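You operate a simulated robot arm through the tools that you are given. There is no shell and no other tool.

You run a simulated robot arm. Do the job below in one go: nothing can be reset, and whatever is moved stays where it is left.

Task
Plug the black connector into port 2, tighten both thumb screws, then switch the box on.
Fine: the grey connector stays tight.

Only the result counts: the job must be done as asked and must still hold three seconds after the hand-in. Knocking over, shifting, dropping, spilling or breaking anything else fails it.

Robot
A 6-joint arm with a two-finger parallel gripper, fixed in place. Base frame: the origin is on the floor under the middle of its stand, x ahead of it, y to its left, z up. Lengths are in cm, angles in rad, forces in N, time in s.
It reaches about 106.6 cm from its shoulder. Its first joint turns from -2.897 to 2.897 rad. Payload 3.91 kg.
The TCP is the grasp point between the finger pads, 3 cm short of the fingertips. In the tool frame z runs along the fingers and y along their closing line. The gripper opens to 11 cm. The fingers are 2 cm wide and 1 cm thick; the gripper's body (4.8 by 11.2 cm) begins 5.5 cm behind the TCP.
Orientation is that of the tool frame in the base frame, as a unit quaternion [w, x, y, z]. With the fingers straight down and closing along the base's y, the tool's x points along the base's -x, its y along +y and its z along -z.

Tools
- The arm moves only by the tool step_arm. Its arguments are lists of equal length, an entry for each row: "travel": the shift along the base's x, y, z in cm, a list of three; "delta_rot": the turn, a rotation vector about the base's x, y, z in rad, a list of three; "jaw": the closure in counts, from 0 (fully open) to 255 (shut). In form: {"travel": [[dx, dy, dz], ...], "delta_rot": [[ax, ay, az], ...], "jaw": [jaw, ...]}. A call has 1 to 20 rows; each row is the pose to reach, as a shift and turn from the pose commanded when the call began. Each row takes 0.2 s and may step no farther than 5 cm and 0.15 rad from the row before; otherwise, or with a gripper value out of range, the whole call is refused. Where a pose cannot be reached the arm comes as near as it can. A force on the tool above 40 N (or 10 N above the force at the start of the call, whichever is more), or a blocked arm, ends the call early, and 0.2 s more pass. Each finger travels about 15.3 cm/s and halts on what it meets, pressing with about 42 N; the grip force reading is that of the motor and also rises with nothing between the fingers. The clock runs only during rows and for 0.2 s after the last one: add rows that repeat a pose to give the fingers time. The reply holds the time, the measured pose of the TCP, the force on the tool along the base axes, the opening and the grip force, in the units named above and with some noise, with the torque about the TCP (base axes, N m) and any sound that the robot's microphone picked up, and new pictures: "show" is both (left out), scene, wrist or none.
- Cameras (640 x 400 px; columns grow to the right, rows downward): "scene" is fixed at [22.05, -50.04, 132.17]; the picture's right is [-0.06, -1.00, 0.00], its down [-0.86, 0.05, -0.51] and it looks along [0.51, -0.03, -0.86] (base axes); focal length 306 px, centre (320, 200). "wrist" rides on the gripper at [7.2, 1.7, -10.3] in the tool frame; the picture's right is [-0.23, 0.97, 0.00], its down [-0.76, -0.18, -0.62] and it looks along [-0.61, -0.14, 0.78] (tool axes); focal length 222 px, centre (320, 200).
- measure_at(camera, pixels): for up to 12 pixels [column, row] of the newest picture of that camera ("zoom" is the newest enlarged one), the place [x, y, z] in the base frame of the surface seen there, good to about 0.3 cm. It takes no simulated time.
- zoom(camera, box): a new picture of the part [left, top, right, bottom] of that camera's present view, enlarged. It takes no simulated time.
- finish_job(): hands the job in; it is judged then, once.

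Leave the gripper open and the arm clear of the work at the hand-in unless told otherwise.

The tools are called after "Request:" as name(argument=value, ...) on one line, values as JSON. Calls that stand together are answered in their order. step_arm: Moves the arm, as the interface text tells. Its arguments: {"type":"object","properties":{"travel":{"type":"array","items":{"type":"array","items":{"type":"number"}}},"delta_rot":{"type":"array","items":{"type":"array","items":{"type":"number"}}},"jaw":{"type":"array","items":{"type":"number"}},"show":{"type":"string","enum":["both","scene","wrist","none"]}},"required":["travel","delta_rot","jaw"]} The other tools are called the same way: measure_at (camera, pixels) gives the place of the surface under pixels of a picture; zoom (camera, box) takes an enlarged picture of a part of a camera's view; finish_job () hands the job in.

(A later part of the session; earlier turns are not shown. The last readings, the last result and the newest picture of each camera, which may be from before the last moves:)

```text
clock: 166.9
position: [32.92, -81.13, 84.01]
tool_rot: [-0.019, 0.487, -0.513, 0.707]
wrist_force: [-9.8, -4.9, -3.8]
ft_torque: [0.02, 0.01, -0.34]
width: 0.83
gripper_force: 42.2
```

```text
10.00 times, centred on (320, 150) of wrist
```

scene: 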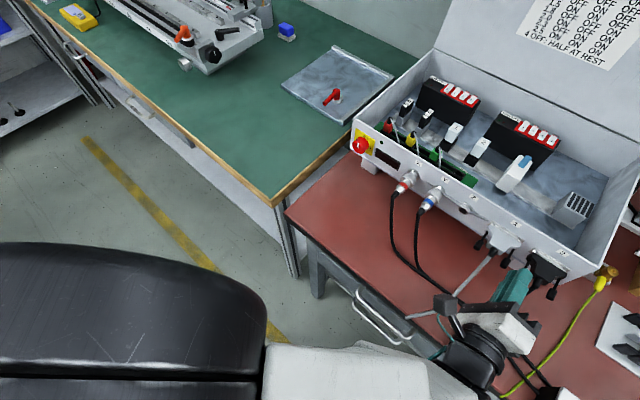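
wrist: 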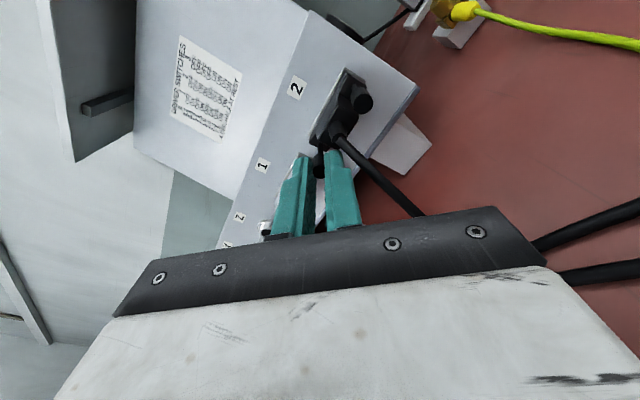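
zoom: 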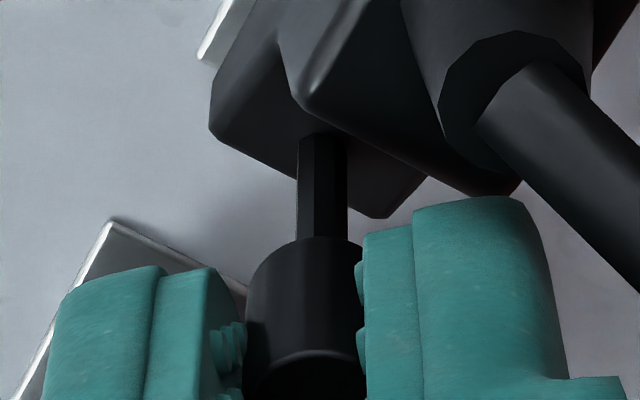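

I need better evidence. I'll take maximum zooms of just the shaft at successive small turns to compare its facets relative to the tool.

Request:
zoom(camera="wrist", box=[312, 138, 332, 150])

Request:
step_arm(travel=[[0, 0, 0], [0, 0, 0]], delta_rot=[[0.093, -0.093, 0], [0.093, -0.093, 0]], jaw=[245, 245], show="wrist")

Request:
zoom(camera="wrist", box=[312, 138, 332, 150])

Request:
step_arm(travel=[[0, 0, 0], [0, 0, 0]], delta_rot=[[0.093, -0.093, 0], [0.093, -0.093, 0]], jaw=[245, 245], show="wrist")

Request:
zoom(camera="wrist", box=[312, 138, 332, 150])

Request:
step_arm(travel=[[0, 0, 0], [0, 0, 0]], delta_rot=[[0.093, -0.093, 0], [0.093, -0.093, 0]], jaw=[245, 245], show="wrist")

Request:
zoom(camera="wrist", box=[312, 138, 332, 150])

```text
16.00 times, centred on (322, 144) of wrist
```

zoom: 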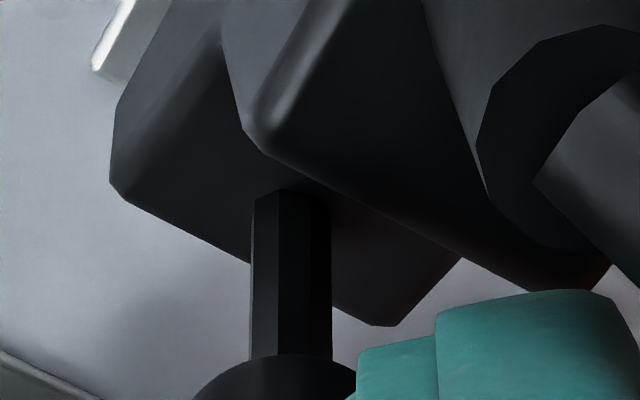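

```text
clock: 167.5
position: [32.86, -81.06, 83.94]
tool_rot: [-0.066, 0.451, -0.544, 0.705]
wrist_force: [-6.6, 5.9, -0.8]
ft_torque: [0.11, 0.2, -0.22]
width: 0.66
gripper_force: 42.0
```

wrist: 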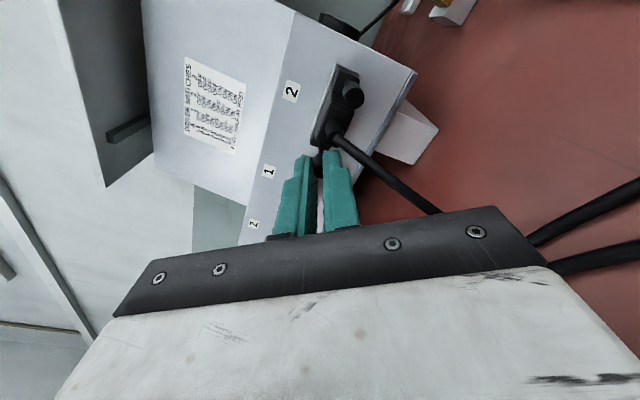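

```text
16.00 times, centred on (322, 144) of wrist
```

zoom: 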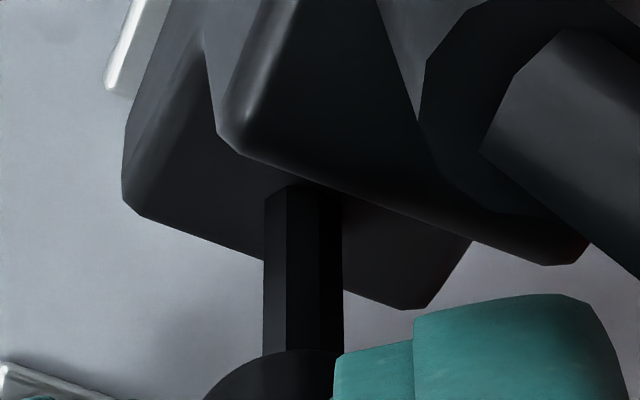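

```text
clock: 168.1
position: [32.9, -81.24, 84.07]
tool_rot: [-0.111, 0.415, -0.572, 0.699]
wrist_force: [-2.9, 4.8, -0.5]
ft_torque: [0.19, 0.18, -0.01]
width: 0.65
gripper_force: 41.8
```

wrist: 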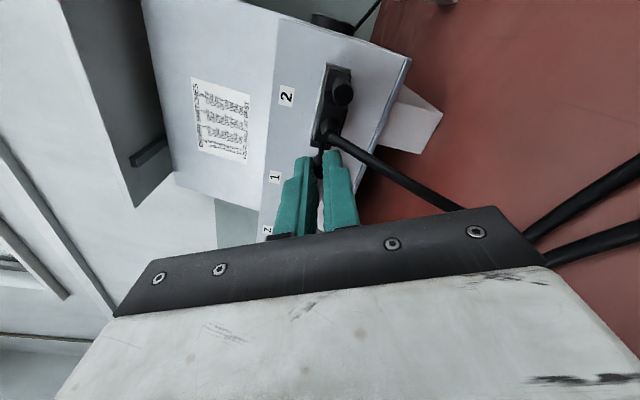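

```text
16.00 times, centred on (322, 144) of wrist
```

zoom: 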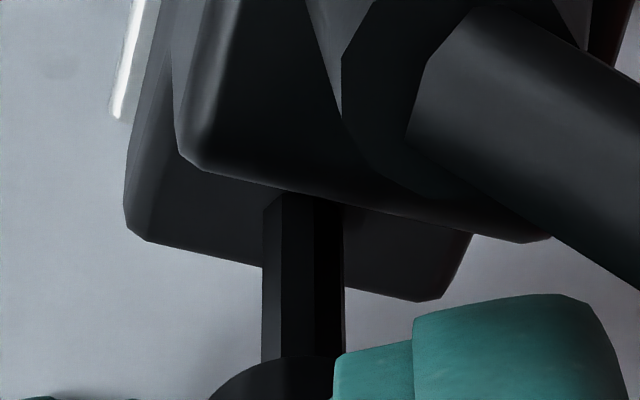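

```text
clock: 168.7
position: [32.78, -81.24, 83.92]
tool_rot: [-0.157, 0.376, -0.599, 0.69]
wrist_force: [-4.1, 7.2, -0.5]
ft_torque: [0.02, 0.04, 0.1]
width: 0.84
gripper_force: 41.5
```

wrist: 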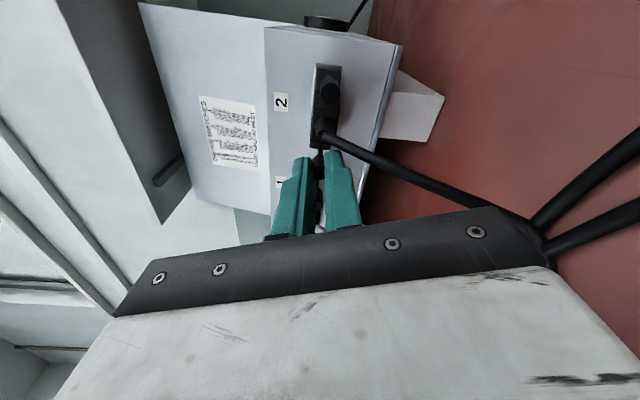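

```text
16.00 times, centred on (322, 144) of wrist
```

zoom: 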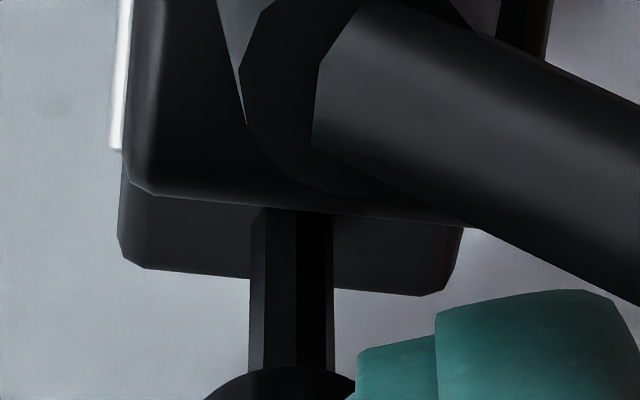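

Relative to the tool the facets shifted by about -21° while the tool turned +22.5°, so the screw itself stayed still. It's either tight or slipping. Now the same test in reverse.

Request:
step_arm(travel=[[0, 0, 0], [0, 0, 0]], delta_rot=[[-0.093, 0.093, 0], [-0.093, 0.093, 0]], jaw=[245, 245], show="wrist")

Request:
zoom(camera="wrist", box=[312, 138, 332, 150])

Request:
step_arm(travel=[[0, 0, 0], [0, 0, 0]], delta_rot=[[-0.093, 0.093, 0], [-0.093, 0.093, 0]], jaw=[245, 245], show="wrist")

Request:
zoom(camera="wrist", box=[312, 138, 332, 150])

Request:
step_arm(travel=[[0, 0, 0], [0, 0, 0]], delta_rot=[[-0.093, 0.093, 0], [-0.093, 0.093, 0]], jaw=[245, 245], show="wrist")

Request:
zoom(camera="wrist", box=[312, 138, 332, 150])

```text
clock: 169.3
position: [32.87, -81.1, 84.1]
tool_rot: [-0.111, 0.415, -0.572, 0.699]
wrist_force: [2.3, -0.8, -0.8]
ft_torque: [0.06, 0.09, 0.08]
width: 0.85
gripper_force: 42.1
```

wrist: 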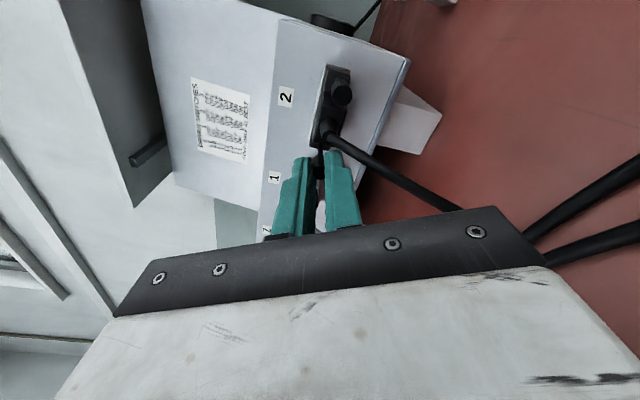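

```text
16.00 times, centred on (322, 144) of wrist
```

zoom: 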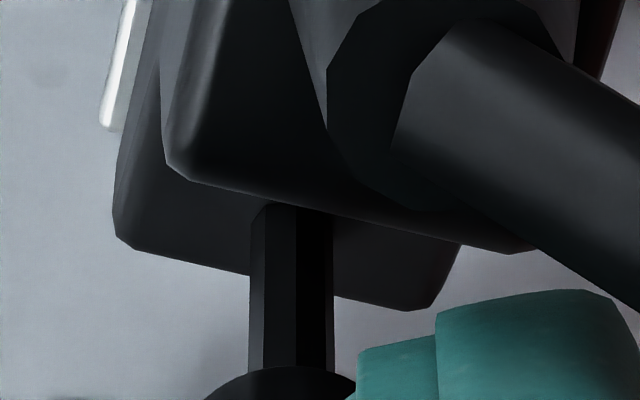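

```text
clock: 169.9
position: [32.87, -81.17, 84.03]
tool_rot: [-0.065, 0.452, -0.543, 0.705]
wrist_force: [3.4, 3.2, -0.3]
ft_torque: [0.06, 0.05, 0.2]
width: 0.87
gripper_force: 41.7
```

wrist: 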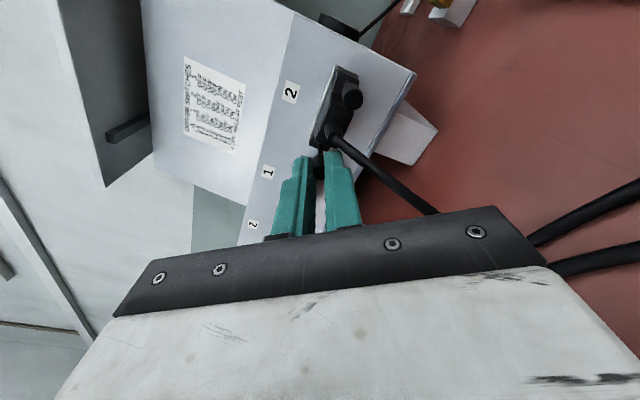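

```text
16.00 times, centred on (322, 144) of wrist
```

zoom: 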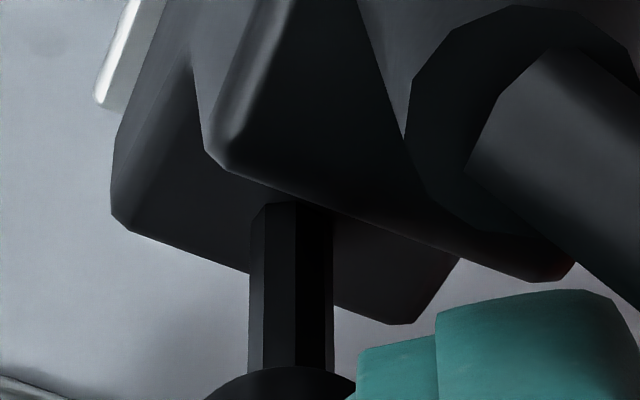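

```text
clock: 170.5
position: [32.83, -81.19, 84.03]
tool_rot: [-0.018, 0.486, -0.512, 0.708]
wrist_force: [4.5, 0.7, 1.9]
ft_torque: [0.0, 0.0, 0.2]
width: 0.85
gripper_force: 41.5
```

wrist: 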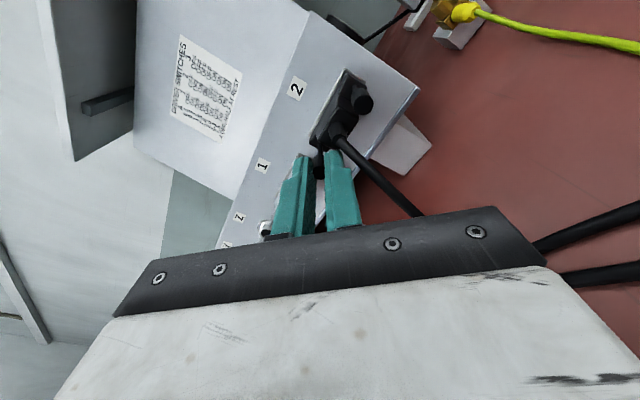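

```text
16.00 times, centred on (322, 144) of wrist
```

zoom: 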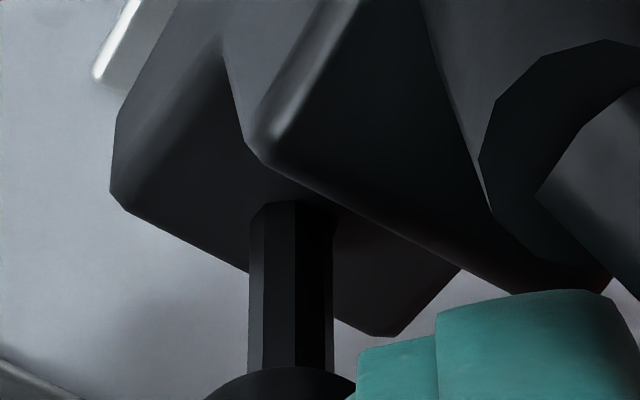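

That is conclusive: in reverse the shaft followed the tool exactly for 22.5°, while forward it would not move, so screw A had reached its tight stop. I'll drive it forward 0.9 rad to re-seat it at the stop.

Request:
step_arm(travel=[[0, 0, 0], [0, 0, 0], [0, 0, 0], [0, 0, 0], [0, 0, 0], [0, 0, 0], [0, 0, 0], [0, 0, 0]], delta_rot=[[0.092, -0.092, 0], [0.184, -0.184, 0], [0.276, -0.276, 0], [0.368, -0.368, 0], [0.46, -0.46, 0], [0.552, -0.552, 0], [0.644, -0.644, 0], [0.644, -0.644, 0]], jaw=[245, 245, 245, 245, 245, 245, 245, 245], show="wrist")

Request:
zoom(camera="wrist", box=[312, 138, 332, 150])

Request:
step_arm(travel=[[0, 0, 0], [0, 0, 0], [0, 0, 0], [0, 0, 0]], delta_rot=[[0.092, -0.092, 0], [0.184, -0.184, 0], [0.276, -0.276, 0], [0.276, -0.276, 0]], jaw=[245, 245, 245, 245], show="wrist")

Request:
zoom(camera="wrist", box=[312, 138, 332, 150])

```text
clock: 172.3
position: [32.83, -81.23, 83.99]
tool_rot: [0.328, -0.211, 0.675, -0.626]
wrist_force: [4.2, -4.2, -5.2]
ft_torque: [0.15, 0.11, -0.02]
width: 0.84
gripper_force: 42.1
```

wrist: 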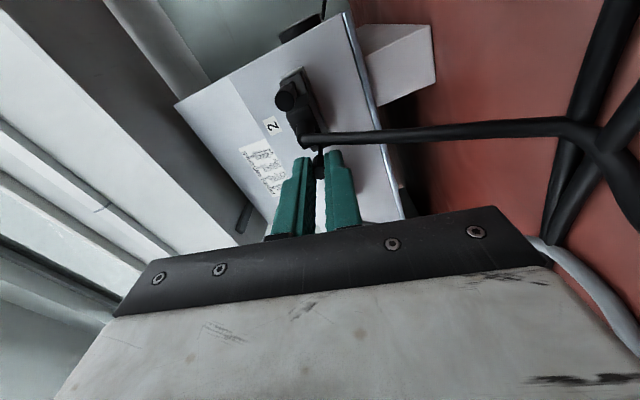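

```text
16.00 times, centred on (322, 144) of wrist
```

zoom: 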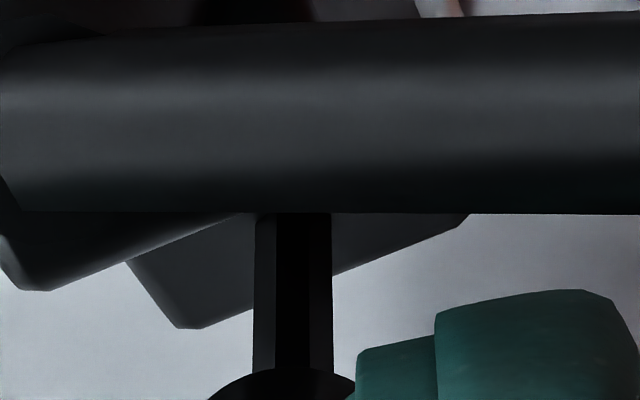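

```text
clock: 173.3
position: [32.84, -81.18, 83.99]
tool_rot: [0.443, -0.076, 0.702, -0.553]
wrist_force: [-0.6, 1.6, -1.6]
ft_torque: [0.21, 0.18, 0.1]
width: 0.66
gripper_force: 42.1
```

wrist: 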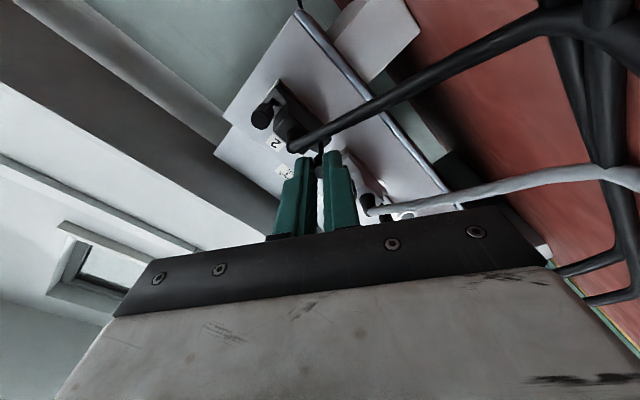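

```text
16.00 times, centred on (322, 144) of wrist
```

zoom: 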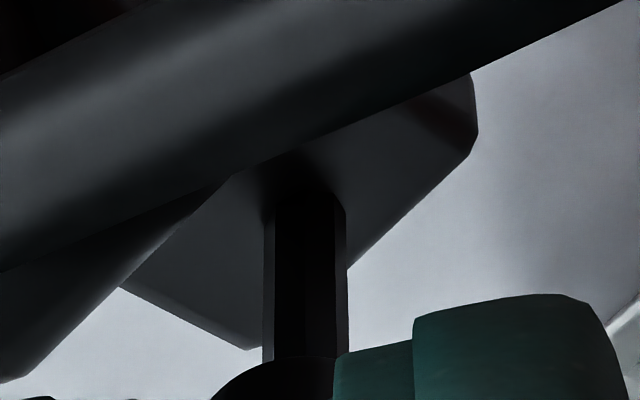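

Screw A is home at its stop. I'll release it, retract, and move over to knob B while unwinding the wrist.

Request:
step_arm(travel=[[0, 0, 0], [0, 0, 0], [-0.5, 0.5, 0], [-1.0, 1.0, 0], [-1.5, 1.5, 0], [-1.8, 1.2, 0], [-2.1, 0.9, 0], [-2.4, 0.6, 0], [-2.7, 0.3, 0], [-3.0, 0, 0], [-3.3, -0.3, 0], [-3.6, -0.6, 0], [-3.9, -0.9, 0], [-4.2, -1.2, 0], [-4.5, -1.5, 0], [-4.82, -1.82, 0.05], [-4.82, -1.82, 0.05], [-4.82, -1.82, 0.05], [-4.82, -1.82, 0.05], [-4.82, -1.82, 0.05]], delta_rot=[[0, 0, 0], [0, 0, 0], [0, 0, 0], [0, 0, 0], [0, 0, 0], [-0.104, 0.104, 0], [-0.208, 0.208, 0], [-0.312, 0.312, 0], [-0.416, 0.416, 0], [-0.52, 0.52, 0], [-0.624, 0.624, 0], [-0.728, 0.728, 0], [-0.832, 0.832, 0], [-0.936, 0.936, 0], [-1.04, 1.04, 0], [-1.144, 1.144, 0], [-1.248, 1.248, 0], [-1.352, 1.352, 0], [-1.456, 1.456, 0], [-1.56, 1.56, 0]], jaw=[222, 210, 210, 210, 210, 210, 210, 210, 210, 210, 210, 210, 210, 210, 210, 210, 210, 210, 210, 210], show="scene")

Request:
zoom(camera="scene", box=[480, 230, 580, 310])

```text
clock: 177.5
position: [28.08, -82.96, 84.14]
tool_rot: [0.292, 0.662, -0.247, 0.644]
wrist_force: [-0.4, 0.6, 0.5]
ft_torque: [-0.03, 0.03, 0.03]
width: 1.93
gripper_force: 0.1
```

scene: 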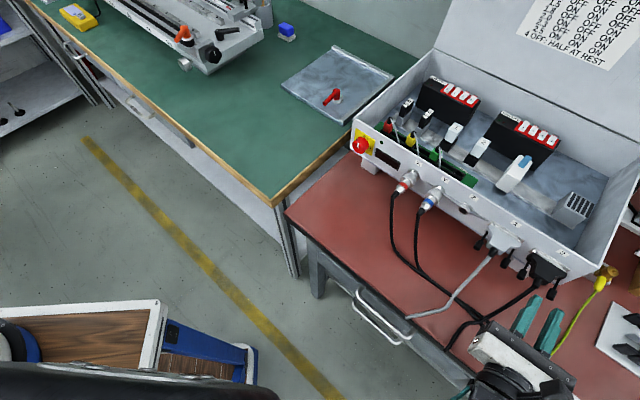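

```text
5.00 times, centred on (530, 270) of scene
```

zoom: 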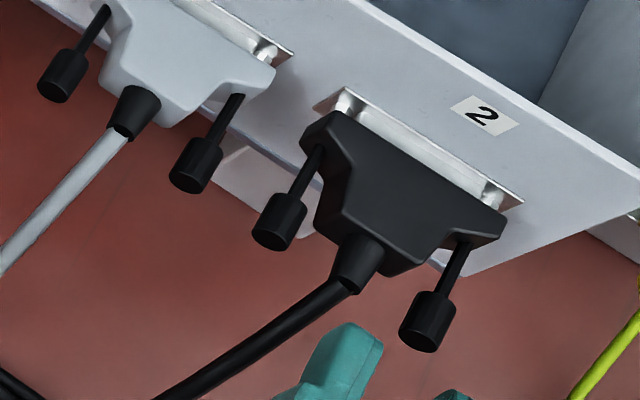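

Continuing to unwind to the 60° start angle behind knob B.

Request:
step_arm(travel=[[0, 0, 0], [0, 0, 0], [0, 0, 0], [0, 0, 0], [0, 0, 0], [0, 0, 0], [0, 0, 0], [0, 0, 0], [0, 0, 0], [0, 0, 0], [0, 0, 0], [0, 0, 0], [0, 0, 0], [0, 0, 0], [0, 0, 0]], delta_rot=[[-0.1022, 0.1022, 0], [-0.2044, 0.2044, 0], [-0.3066, 0.3066, 0], [-0.4088, 0.4088, 0], [-0.511, 0.511, 0], [-0.6132, 0.6132, 0], [-0.7154, 0.7154, 0], [-0.8176, 0.8176, 0], [-0.9198, 0.9198, 0], [-1.022, 1.022, 0], [-1.1242, 1.1242, 0], [-1.2264, 1.2264, 0], [-1.3286, 1.3286, 0], [-1.4308, 1.4308, 0], [-1.4308, 1.4308, 0]], jaw=[210, 210, 210, 210, 210, 210, 210, 210, 210, 210, 210, 210, 210, 210, 210], show="wrist")

Request:
zoom(camera="wrist", box=[270, 90, 370, 190])

```text
clock: 180.7
position: [28.05, -82.98, 84.08]
tool_rot: [0.7, 0.562, 0.43, 0.093]
wrist_force: [-0.4, 0.1, 0.2]
ft_torque: [0.01, -0.01, -0.03]
width: 1.94
gripper_force: 0.1
```

wrist: 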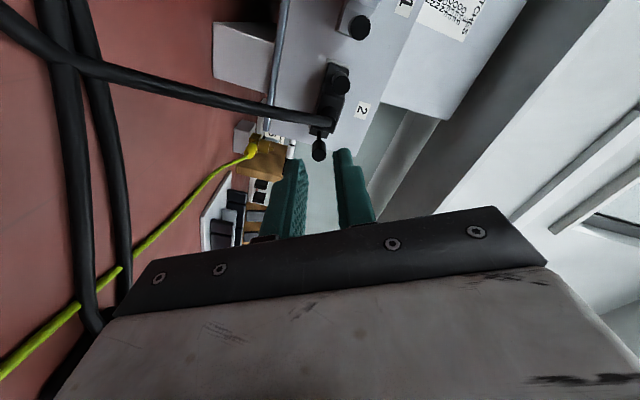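

```text
4.00 times, centred on (320, 140) of wrist
```

zoom: 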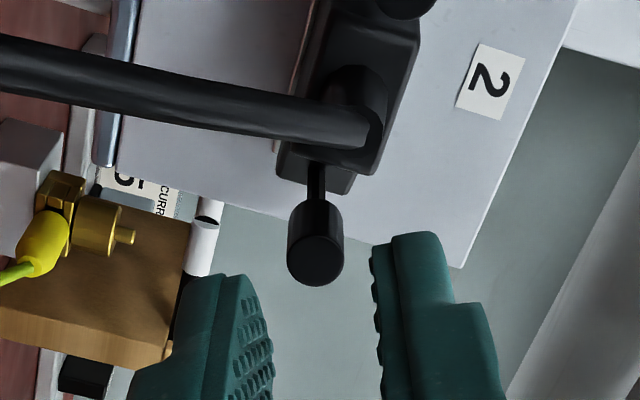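

Knob B's rear face is centred within 0.09 cm. Correcting, advancing 2.1 cm and closing.

Request:
step_arm(travel=[[0.35, -0.41, -0.07], [0.72, -0.78, -0.07], [1.1, -1.16, -0.07], [1.455, -1.515, -0.07], [1.455, -1.515, -0.07], [1.455, -1.515, -0.07], [1.455, -1.515, -0.07], [1.455, -1.515, -0.07], [1.455, -1.515, -0.07]], delta_rot=[[0, 0, 0], [0, 0, 0], [0, 0, 0], [0, 0, 0], [0, 0, 0], [0, 0, 0], [0, 0, 0], [0, 0, 0], [0, 0, 0]], jaw=[210, 210, 210, 210, 210, 222, 232, 245, 245], show="both")

Request:
zoom(camera="wrist", box=[300, 130, 340, 170])

Request:
zoom(camera="scene", box=[500, 245, 580, 310])

```text
clock: 182.7
position: [29.7, -84.57, 83.98]
tool_rot: [0.7, 0.563, 0.429, 0.092]
wrist_force: [-2.1, -5.4, -6.1]
ft_torque: [-0.04, 0.0, -0.02]
width: 0.69
gripper_force: 42.5
```

scene: 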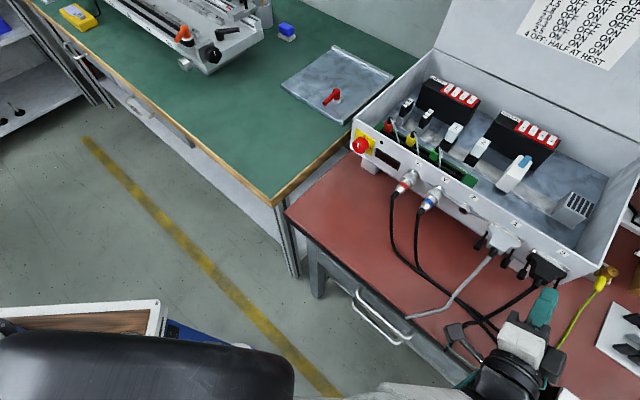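
wrist: 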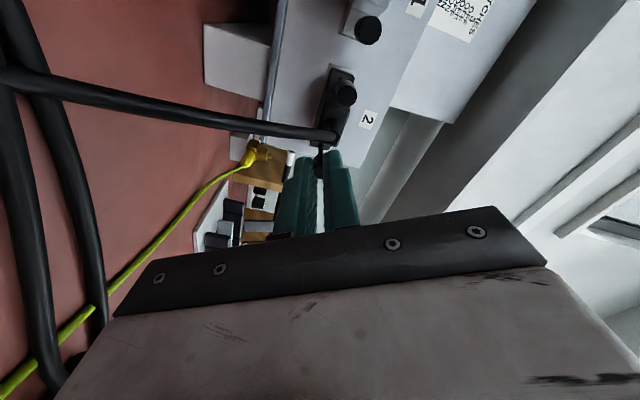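

```text
10.00 times, centred on (320, 150) of wrist
```

zoom: 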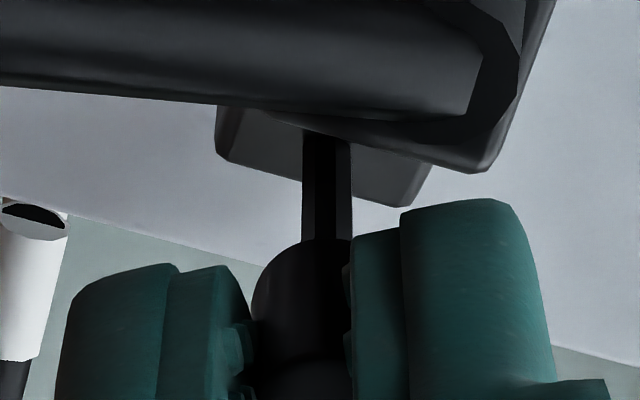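

```text
6.15 times, centred on (540, 278) of scene
```

zoom: 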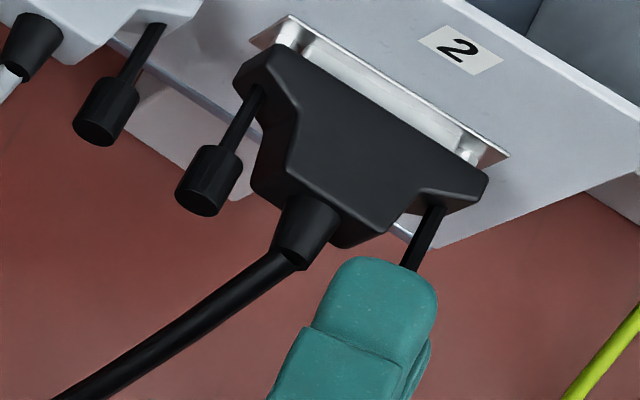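

Knob B is gripped. I'll take a baseline of its shaft, then turn forward in steps and watch whether the facets stay fixed relative to the tool.

Request:
zoom(camera="wrist", box=[312, 138, 332, 150])

Request:
step_arm(travel=[[0, 0, 0], [0, 0, 0], [0, 0, 0], [0, 0, 0], [0, 0, 0]], delta_rot=[[0.1, -0.1, 0], [0.2, -0.2, 0], [0.3, -0.3, 0], [0.4, -0.4, 0], [0.4, -0.4, 0]], jaw=[245, 245, 245, 245, 245], show="wrist")

Request:
zoom(camera="wrist", box=[312, 138, 332, 150])

Request:
step_arm(travel=[[0, 0, 0], [0, 0, 0], [0, 0, 0], [0, 0, 0], [0, 0, 0]], delta_rot=[[0.1, -0.1, 0], [0.2, -0.2, 0], [0.3, -0.3, 0], [0.4, -0.4, 0], [0.4, -0.4, 0]], jaw=[245, 245, 245, 245, 245], show="wrist")

Request:
zoom(camera="wrist", box=[312, 138, 332, 150])

```text
16.00 times, centred on (322, 144) of wrist
```

zoom: 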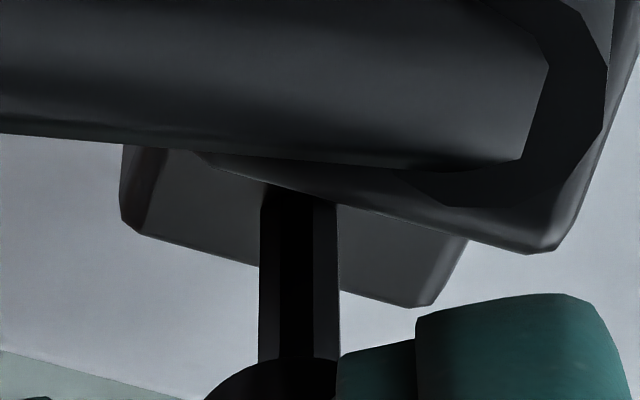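

```text
clock: 183.9
position: [29.62, -84.44, 84.05]
tool_rot: [0.646, 0.66, 0.256, 0.286]
wrist_force: [7.8, -3.5, -9.9]
ft_torque: [-0.01, -0.02, 0.0]
width: 0.66
gripper_force: 42.6
```

wrist: 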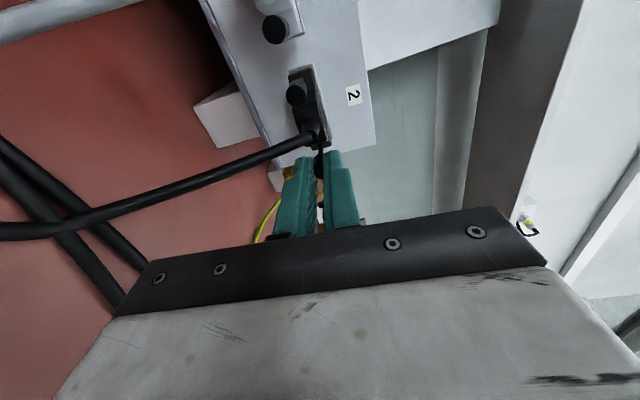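

```text
16.00 times, centred on (322, 144) of wrist
```

zoom: 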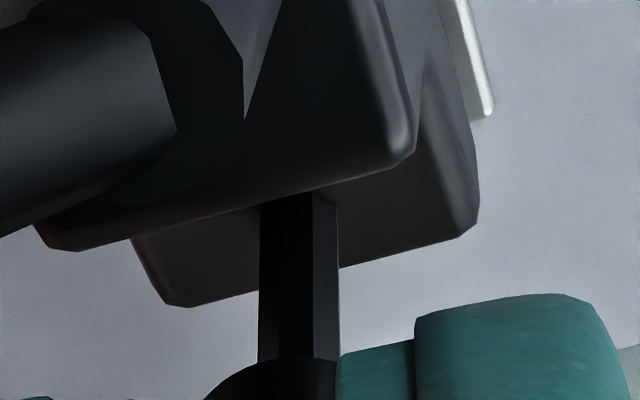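

```text
clock: 185.1
position: [29.61, -84.48, 83.89]
tool_rot: [0.54, 0.705, 0.062, 0.455]
wrist_force: [13.0, 13.6, -6.5]
ft_torque: [-0.04, -0.06, 0.47]
width: 0.71
gripper_force: 42.3
```

wrist: 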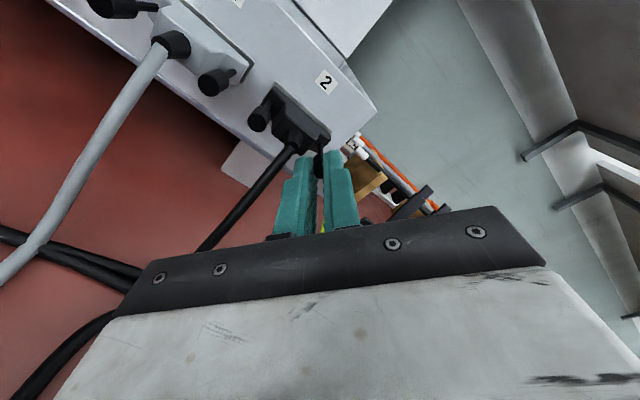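

```text
16.00 times, centred on (322, 144) of wrist
```

zoom: 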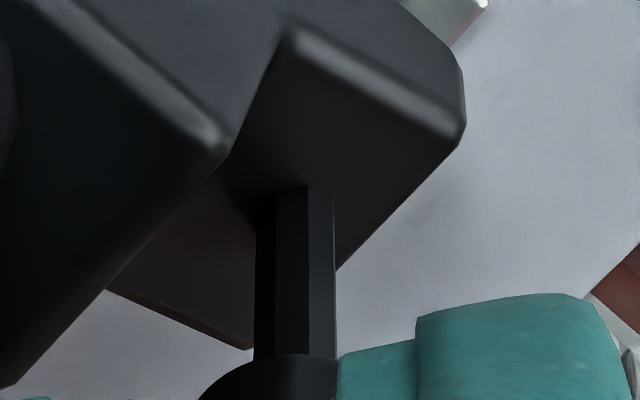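

Screw B follows the tool exactly, its facets unchanged over 65°. Continuing forward with a small shift to ease the side load.

Request:
step_arm(travel=[[0.03, 0.03, -0.01], [0.04, 0.04, -0.01], [0.04, 0.04, -0.01], [0.04, 0.04, -0.01], [0.04, 0.04, 0], [0.04, 0.04, 0], [0.04, 0.04, 0], [0.04, 0.04, 0], [0.04, 0.04, 0]], delta_rot=[[0.1, -0.1, 0], [0.2, -0.2, 0], [0.3, -0.3, 0], [0.4, -0.4, 0], [0.5, -0.5, 0], [0.6, -0.6, 0], [0.7, -0.7, 0], [0.8, -0.8, 0], [0.8, -0.8, 0]], jaw=[245, 245, 245, 245, 245, 245, 245, 245, 245], show="wrist")

Request:
zoom(camera="wrist", box=[312, 138, 332, 150])

Request:
step_arm(travel=[[0, 0, 0], [0, 0, 0], [0, 0, 0], [0, 0, 0], [0, 0, 0], [0, 0, 0], [0, 0, 0], [0, 0, 0], [0, 0, 0]], delta_rot=[[0.1, -0.1, 0], [0.2, -0.2, 0], [0.3, -0.3, 0], [0.4, -0.4, 0], [0.5, -0.5, 0], [0.6, -0.6, 0], [0.7, -0.7, 0], [0.8, -0.8, 0], [0.8, -0.8, 0]], jaw=[245, 245, 245, 245, 245, 245, 245, 245, 245], show="wrist")

Request:
zoom(camera="wrist", box=[312, 138, 332, 150])

```text
clock: 187.1
position: [29.57, -84.37, 84.05]
tool_rot: [0.212, 0.627, -0.325, 0.675]
wrist_force: [8.8, 10.6, -2.2]
ft_torque: [0.1, 0.14, 0.13]
width: 0.69
gripper_force: 42.0
```

wrist: 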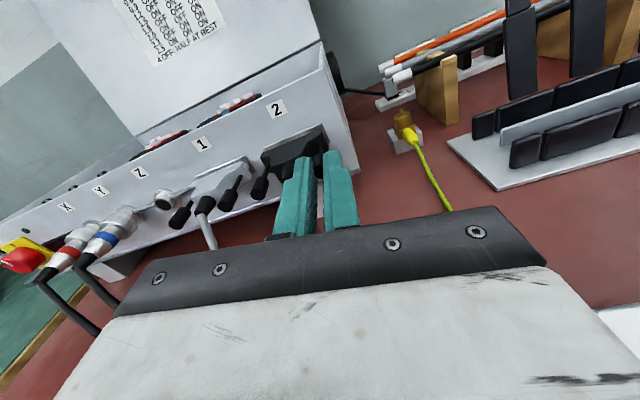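

```text
16.00 times, centred on (322, 144) of wrist
```

zoom: 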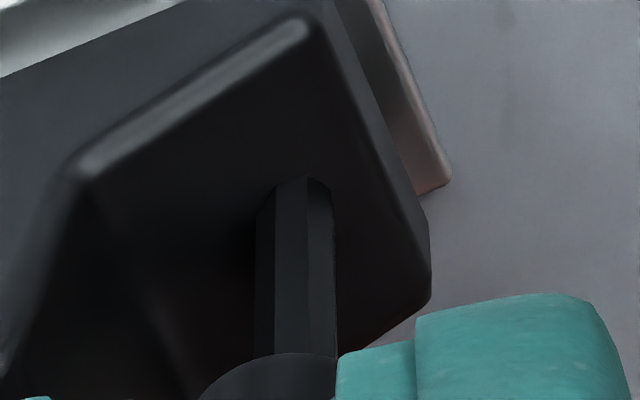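

```text
clock: 189.1
position: [29.43, -84.49, 84.08]
tool_rot: [-0.181, 0.355, -0.611, 0.684]
wrist_force: [9.7, -4.4, 1.4]
ft_torque: [0.17, 0.13, -0.04]
width: 0.66
gripper_force: 42.2
```

wrist: 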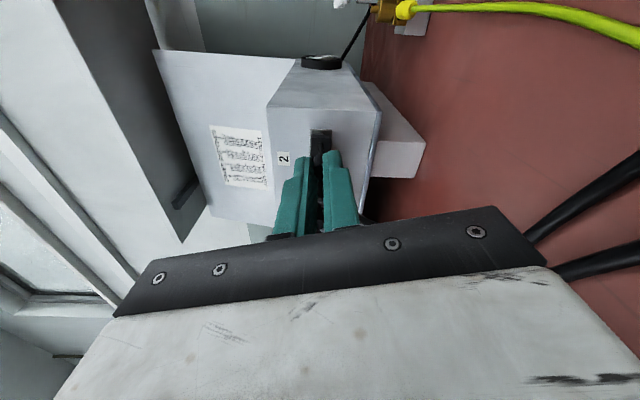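

```text
16.00 times, centred on (322, 144) of wrist
```

zoom: 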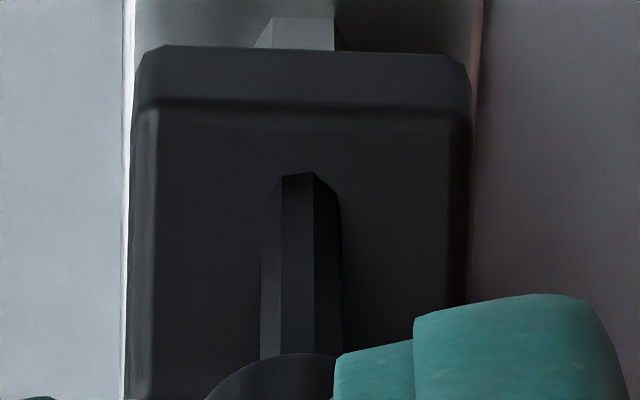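

Still following perfectly, about 195° so far. I'll continue to the end of the stroke, release, retract and unwind.

Request:
step_arm(travel=[[0, 0, 0], [0, 0, 0], [0, 0, 0], [0, 0, 0], [0, 0, 0], [0, 0, 0], [0, 0, 0], [0, 0, 0]], delta_rot=[[0.098, -0.098, 0], [0.196, -0.196, 0], [0.294, -0.294, 0], [0.392, -0.392, 0], [0.49, -0.49, 0], [0.588, -0.588, 0], [0.68, -0.68, 0], [0.68, -0.68, 0]], jaw=[245, 245, 245, 245, 245, 245, 245, 245], show="wrist")

Request:
zoom(camera="wrist", box=[312, 138, 332, 150])

Request:
step_arm(travel=[[0, 0, 0], [0, 0, 0], [-0.4, 0.4, 0], [-0.8, 0.8, 0], [-1.2, 1.2, 0], [-1.2, 1.2, 0], [-1.2, 1.2, 0], [-1.2, 1.2, 0], [-1.2, 1.2, 0], [-1.2, 1.2, 0], [-1.2, 1.2, 0], [-1.2, 1.2, 0], [-1.2, 1.2, 0], [-1.2, 1.2, 0], [-1.2, 1.2, 0], [-1.2, 1.2, 0], [-1.2, 1.2, 0], [-1.2, 1.2, 0], [-1.2, 1.2, 0], [-1.2, 1.2, 0]], delta_rot=[[0, 0, 0], [0, 0, 0], [0, 0, 0], [0, 0, 0], [0, 0, 0], [-0.104, 0.104, 0], [-0.208, 0.208, 0], [-0.312, 0.312, 0], [-0.416, 0.416, 0], [-0.52, 0.52, 0], [-0.624, 0.624, 0], [-0.728, 0.728, 0], [-0.832, 0.832, 0], [-0.936, 0.936, 0], [-1.04, 1.04, 0], [-1.144, 1.144, 0], [-1.248, 1.248, 0], [-1.352, 1.352, 0], [-1.456, 1.456, 0], [-1.56, 1.56, 0]], jaw=[222, 210, 210, 210, 210, 210, 210, 210, 210, 210, 210, 210, 210, 210, 210, 210, 210, 210, 210, 210], show="none")

```text
clock: 190.9
position: [29.59, -84.43, 84.05]
tool_rot: [0.477, -0.031, 0.707, -0.521]
wrist_force: [-8.8, -13.3, -1.8]
ft_torque: [0.27, 0.21, -0.43]
width: 0.68
gripper_force: 42.2
```

wrist: 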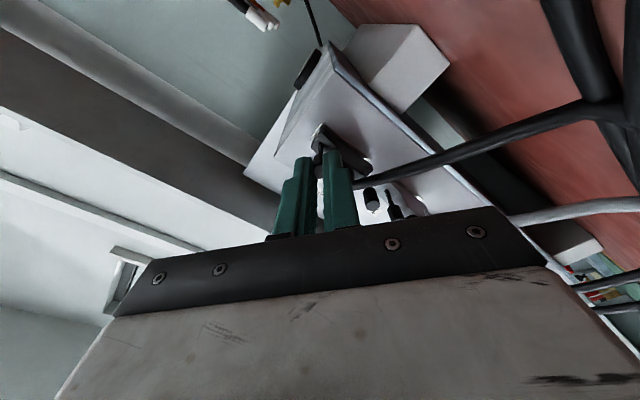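

```text
16.00 times, centred on (322, 144) of wrist
```

zoom: 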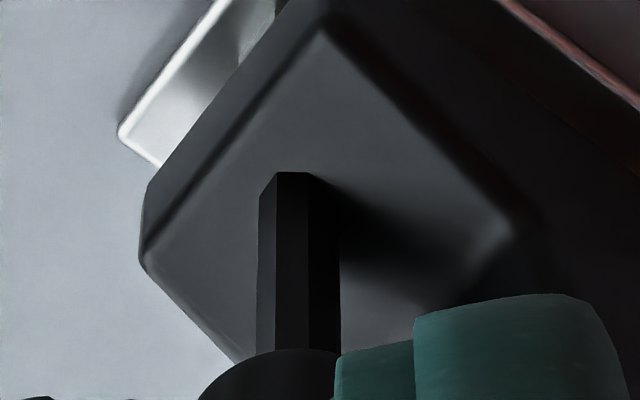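

```text
clock: 195.1
position: [28.3, -83.16, 84.0]
tool_rot: [0.251, 0.646, -0.287, 0.662]
wrist_force: [0.1, 0.4, 0.1]
ft_torque: [0.02, 0.0, 0.0]
width: 1.96
gripper_force: 0.0
```

B turned about 250° on that stroke. Unwinding to 60°, advancing and re-gripping.

Request:
step_arm(travel=[[0, 0, 0], [0, 0, 0], [0, 0, 0], [0, 0, 0], [0, 0, 0], [0, 0, 0], [0, 0, 0], [0, 0, 0], [0, 0, 0], [0, 0, 0], [0, 0, 0], [0, 0, 0], [-0.02, -0.02, 0], [-0.04, -0.04, 0], [-0.04, -0.04, 0], [-0.04, -0.04, 0]], delta_rot=[[-0.1012, 0.1012, 0], [-0.2024, 0.2024, 0], [-0.3036, 0.3036, 0], [-0.4048, 0.4048, 0], [-0.506, 0.506, 0], [-0.6072, 0.6072, 0], [-0.7084, 0.7084, 0], [-0.8096, 0.8096, 0], [-0.9108, 0.9108, 0], [-1.012, 1.012, 0], [-1.1132, 1.1132, 0], [-1.2144, 1.2144, 0], [-1.3156, 1.3156, 0], [-1.4168, 1.4168, 0], [-1.518, 1.518, 0], [-1.518, 1.518, 0]], jaw=[210, 210, 210, 210, 210, 210, 210, 210, 210, 210, 210, 210, 210, 210, 210, 210], show="wrist")

Request:
zoom(camera="wrist", box=[280, 110, 360, 190])

```text
clock: 198.5
position: [28.32, -83.19, 84.03]
tool_rot: [0.701, 0.562, 0.429, 0.095]
wrist_force: [-0.3, -0.3, -0.4]
ft_torque: [0.0, 0.0, 0.05]
width: 1.93
gripper_force: 0.1
```

wrist: 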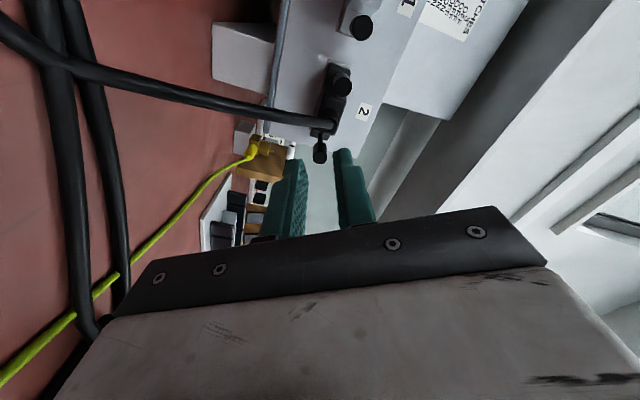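

```text
5.00 times, centred on (320, 150) of wrist
```

zoom: 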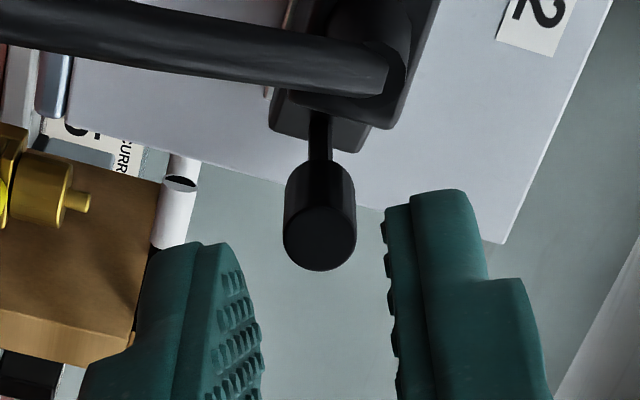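

Well centred. Advancing 1.7 cm, closing, and then turning on.

Request:
step_arm(travel=[[0.4, -0.4, 0], [0.8, -0.8, 0], [1.2, -1.2, 0], [1.2, -1.2, 0], [1.2, -1.2, 0], [1.2, -1.2, 0], [1.2, -1.2, 0], [1.2, -1.2, 0]], delta_rot=[[0, 0, 0], [0, 0, 0], [0, 0, 0], [0, 0, 0], [0, 0, 0], [0, 0, 0], [0, 0, 0], [0, 0, 0]], jaw=[210, 210, 210, 210, 222, 232, 245, 245], show="wrist")

Request:
zoom(camera="wrist", box=[312, 138, 332, 150])

Request:
step_arm(travel=[[0, 0, 0], [0, 0, 0], [0, 0, 0], [0, 0, 0], [0, 0, 0], [0, 0, 0], [0, 0, 0]], delta_rot=[[0.1, -0.1, 0], [0.2, -0.2, 0], [0.3, -0.3, 0], [0.4, -0.4, 0], [0.5, -0.5, 0], [0.6, -0.6, 0], [0.6, -0.6, 0]], jaw=[245, 245, 245, 245, 245, 245, 245], show="wrist")

Request:
zoom(camera="wrist", box=[312, 138, 332, 150])

Request:
step_arm(travel=[[0, 0, 0], [0, 0, 0], [0, 0, 0], [0, 0, 0], [0, 0, 0]], delta_rot=[[0.1, -0.1, 0], [0.2, -0.2, 0], [0.3, -0.3, 0], [0.4, -0.4, 0], [0.4, -0.4, 0]], jaw=[245, 245, 245, 245, 245], show="wrist")

Request:
zoom(camera="wrist", box=[312, 138, 332, 150])

```text
clock: 200.3
position: [29.53, -84.5, 83.98]
tool_rot: [0.699, 0.564, 0.429, 0.094]
wrist_force: [-0.3, -3.0, -1.0]
ft_torque: [-0.16, -0.12, -0.03]
width: 0.68
gripper_force: 42.2
```

wrist: 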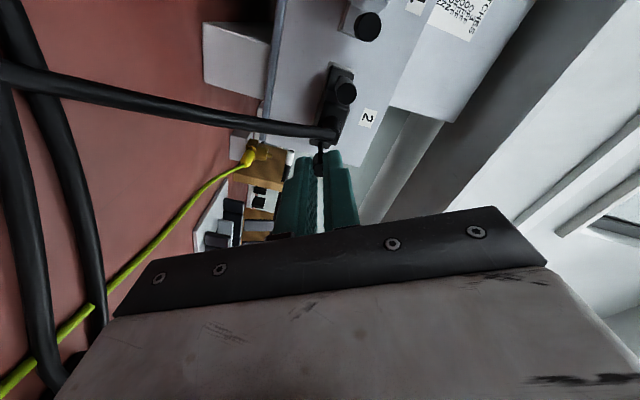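

```text
16.00 times, centred on (322, 144) of wrist
```

zoom: 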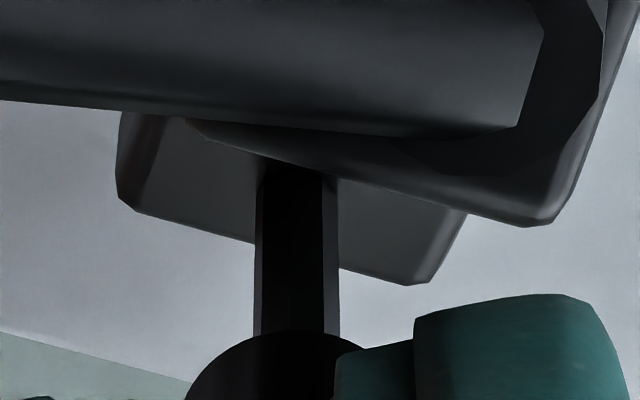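

```text
clock: 201.9
position: [29.5, -84.43, 83.92]
tool_rot: [0.598, 0.69, 0.16, 0.374]
wrist_force: [0.0, 3.0, -8.7]
ft_torque: [0.01, 0.04, -0.06]
width: 0.68
gripper_force: 42.5
```

wrist: 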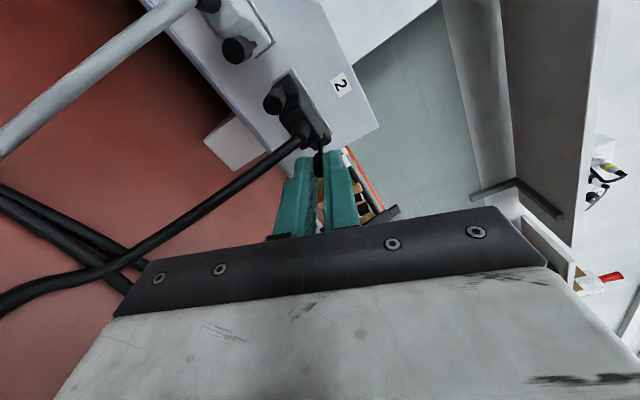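

```text
16.00 times, centred on (322, 144) of wrist
```

zoom: 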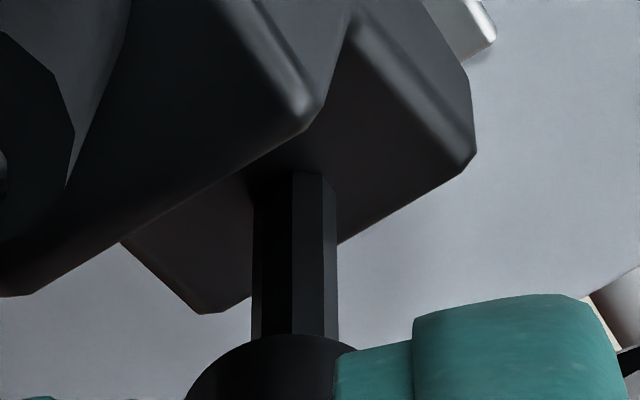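

```text
clock: 203.1
position: [29.5, -84.48, 83.95]
tool_rot: [0.47, 0.707, -0.04, 0.527]
wrist_force: [-0.9, -12.4, -13.4]
ft_torque: [0.34, 0.36, -0.37]
width: 0.82
gripper_force: 41.8
```

wrist: 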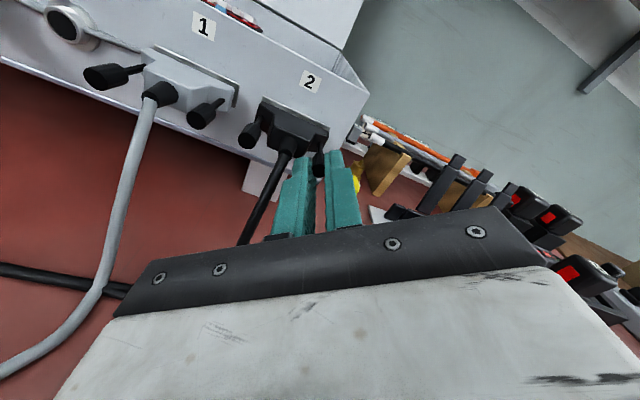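

```text
16.00 times, centred on (322, 144) of wrist
```

zoom: 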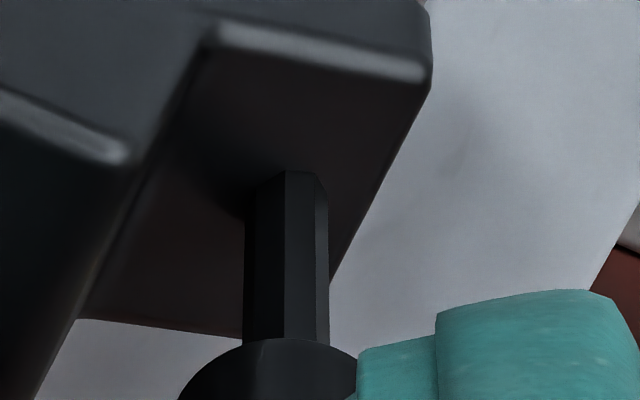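

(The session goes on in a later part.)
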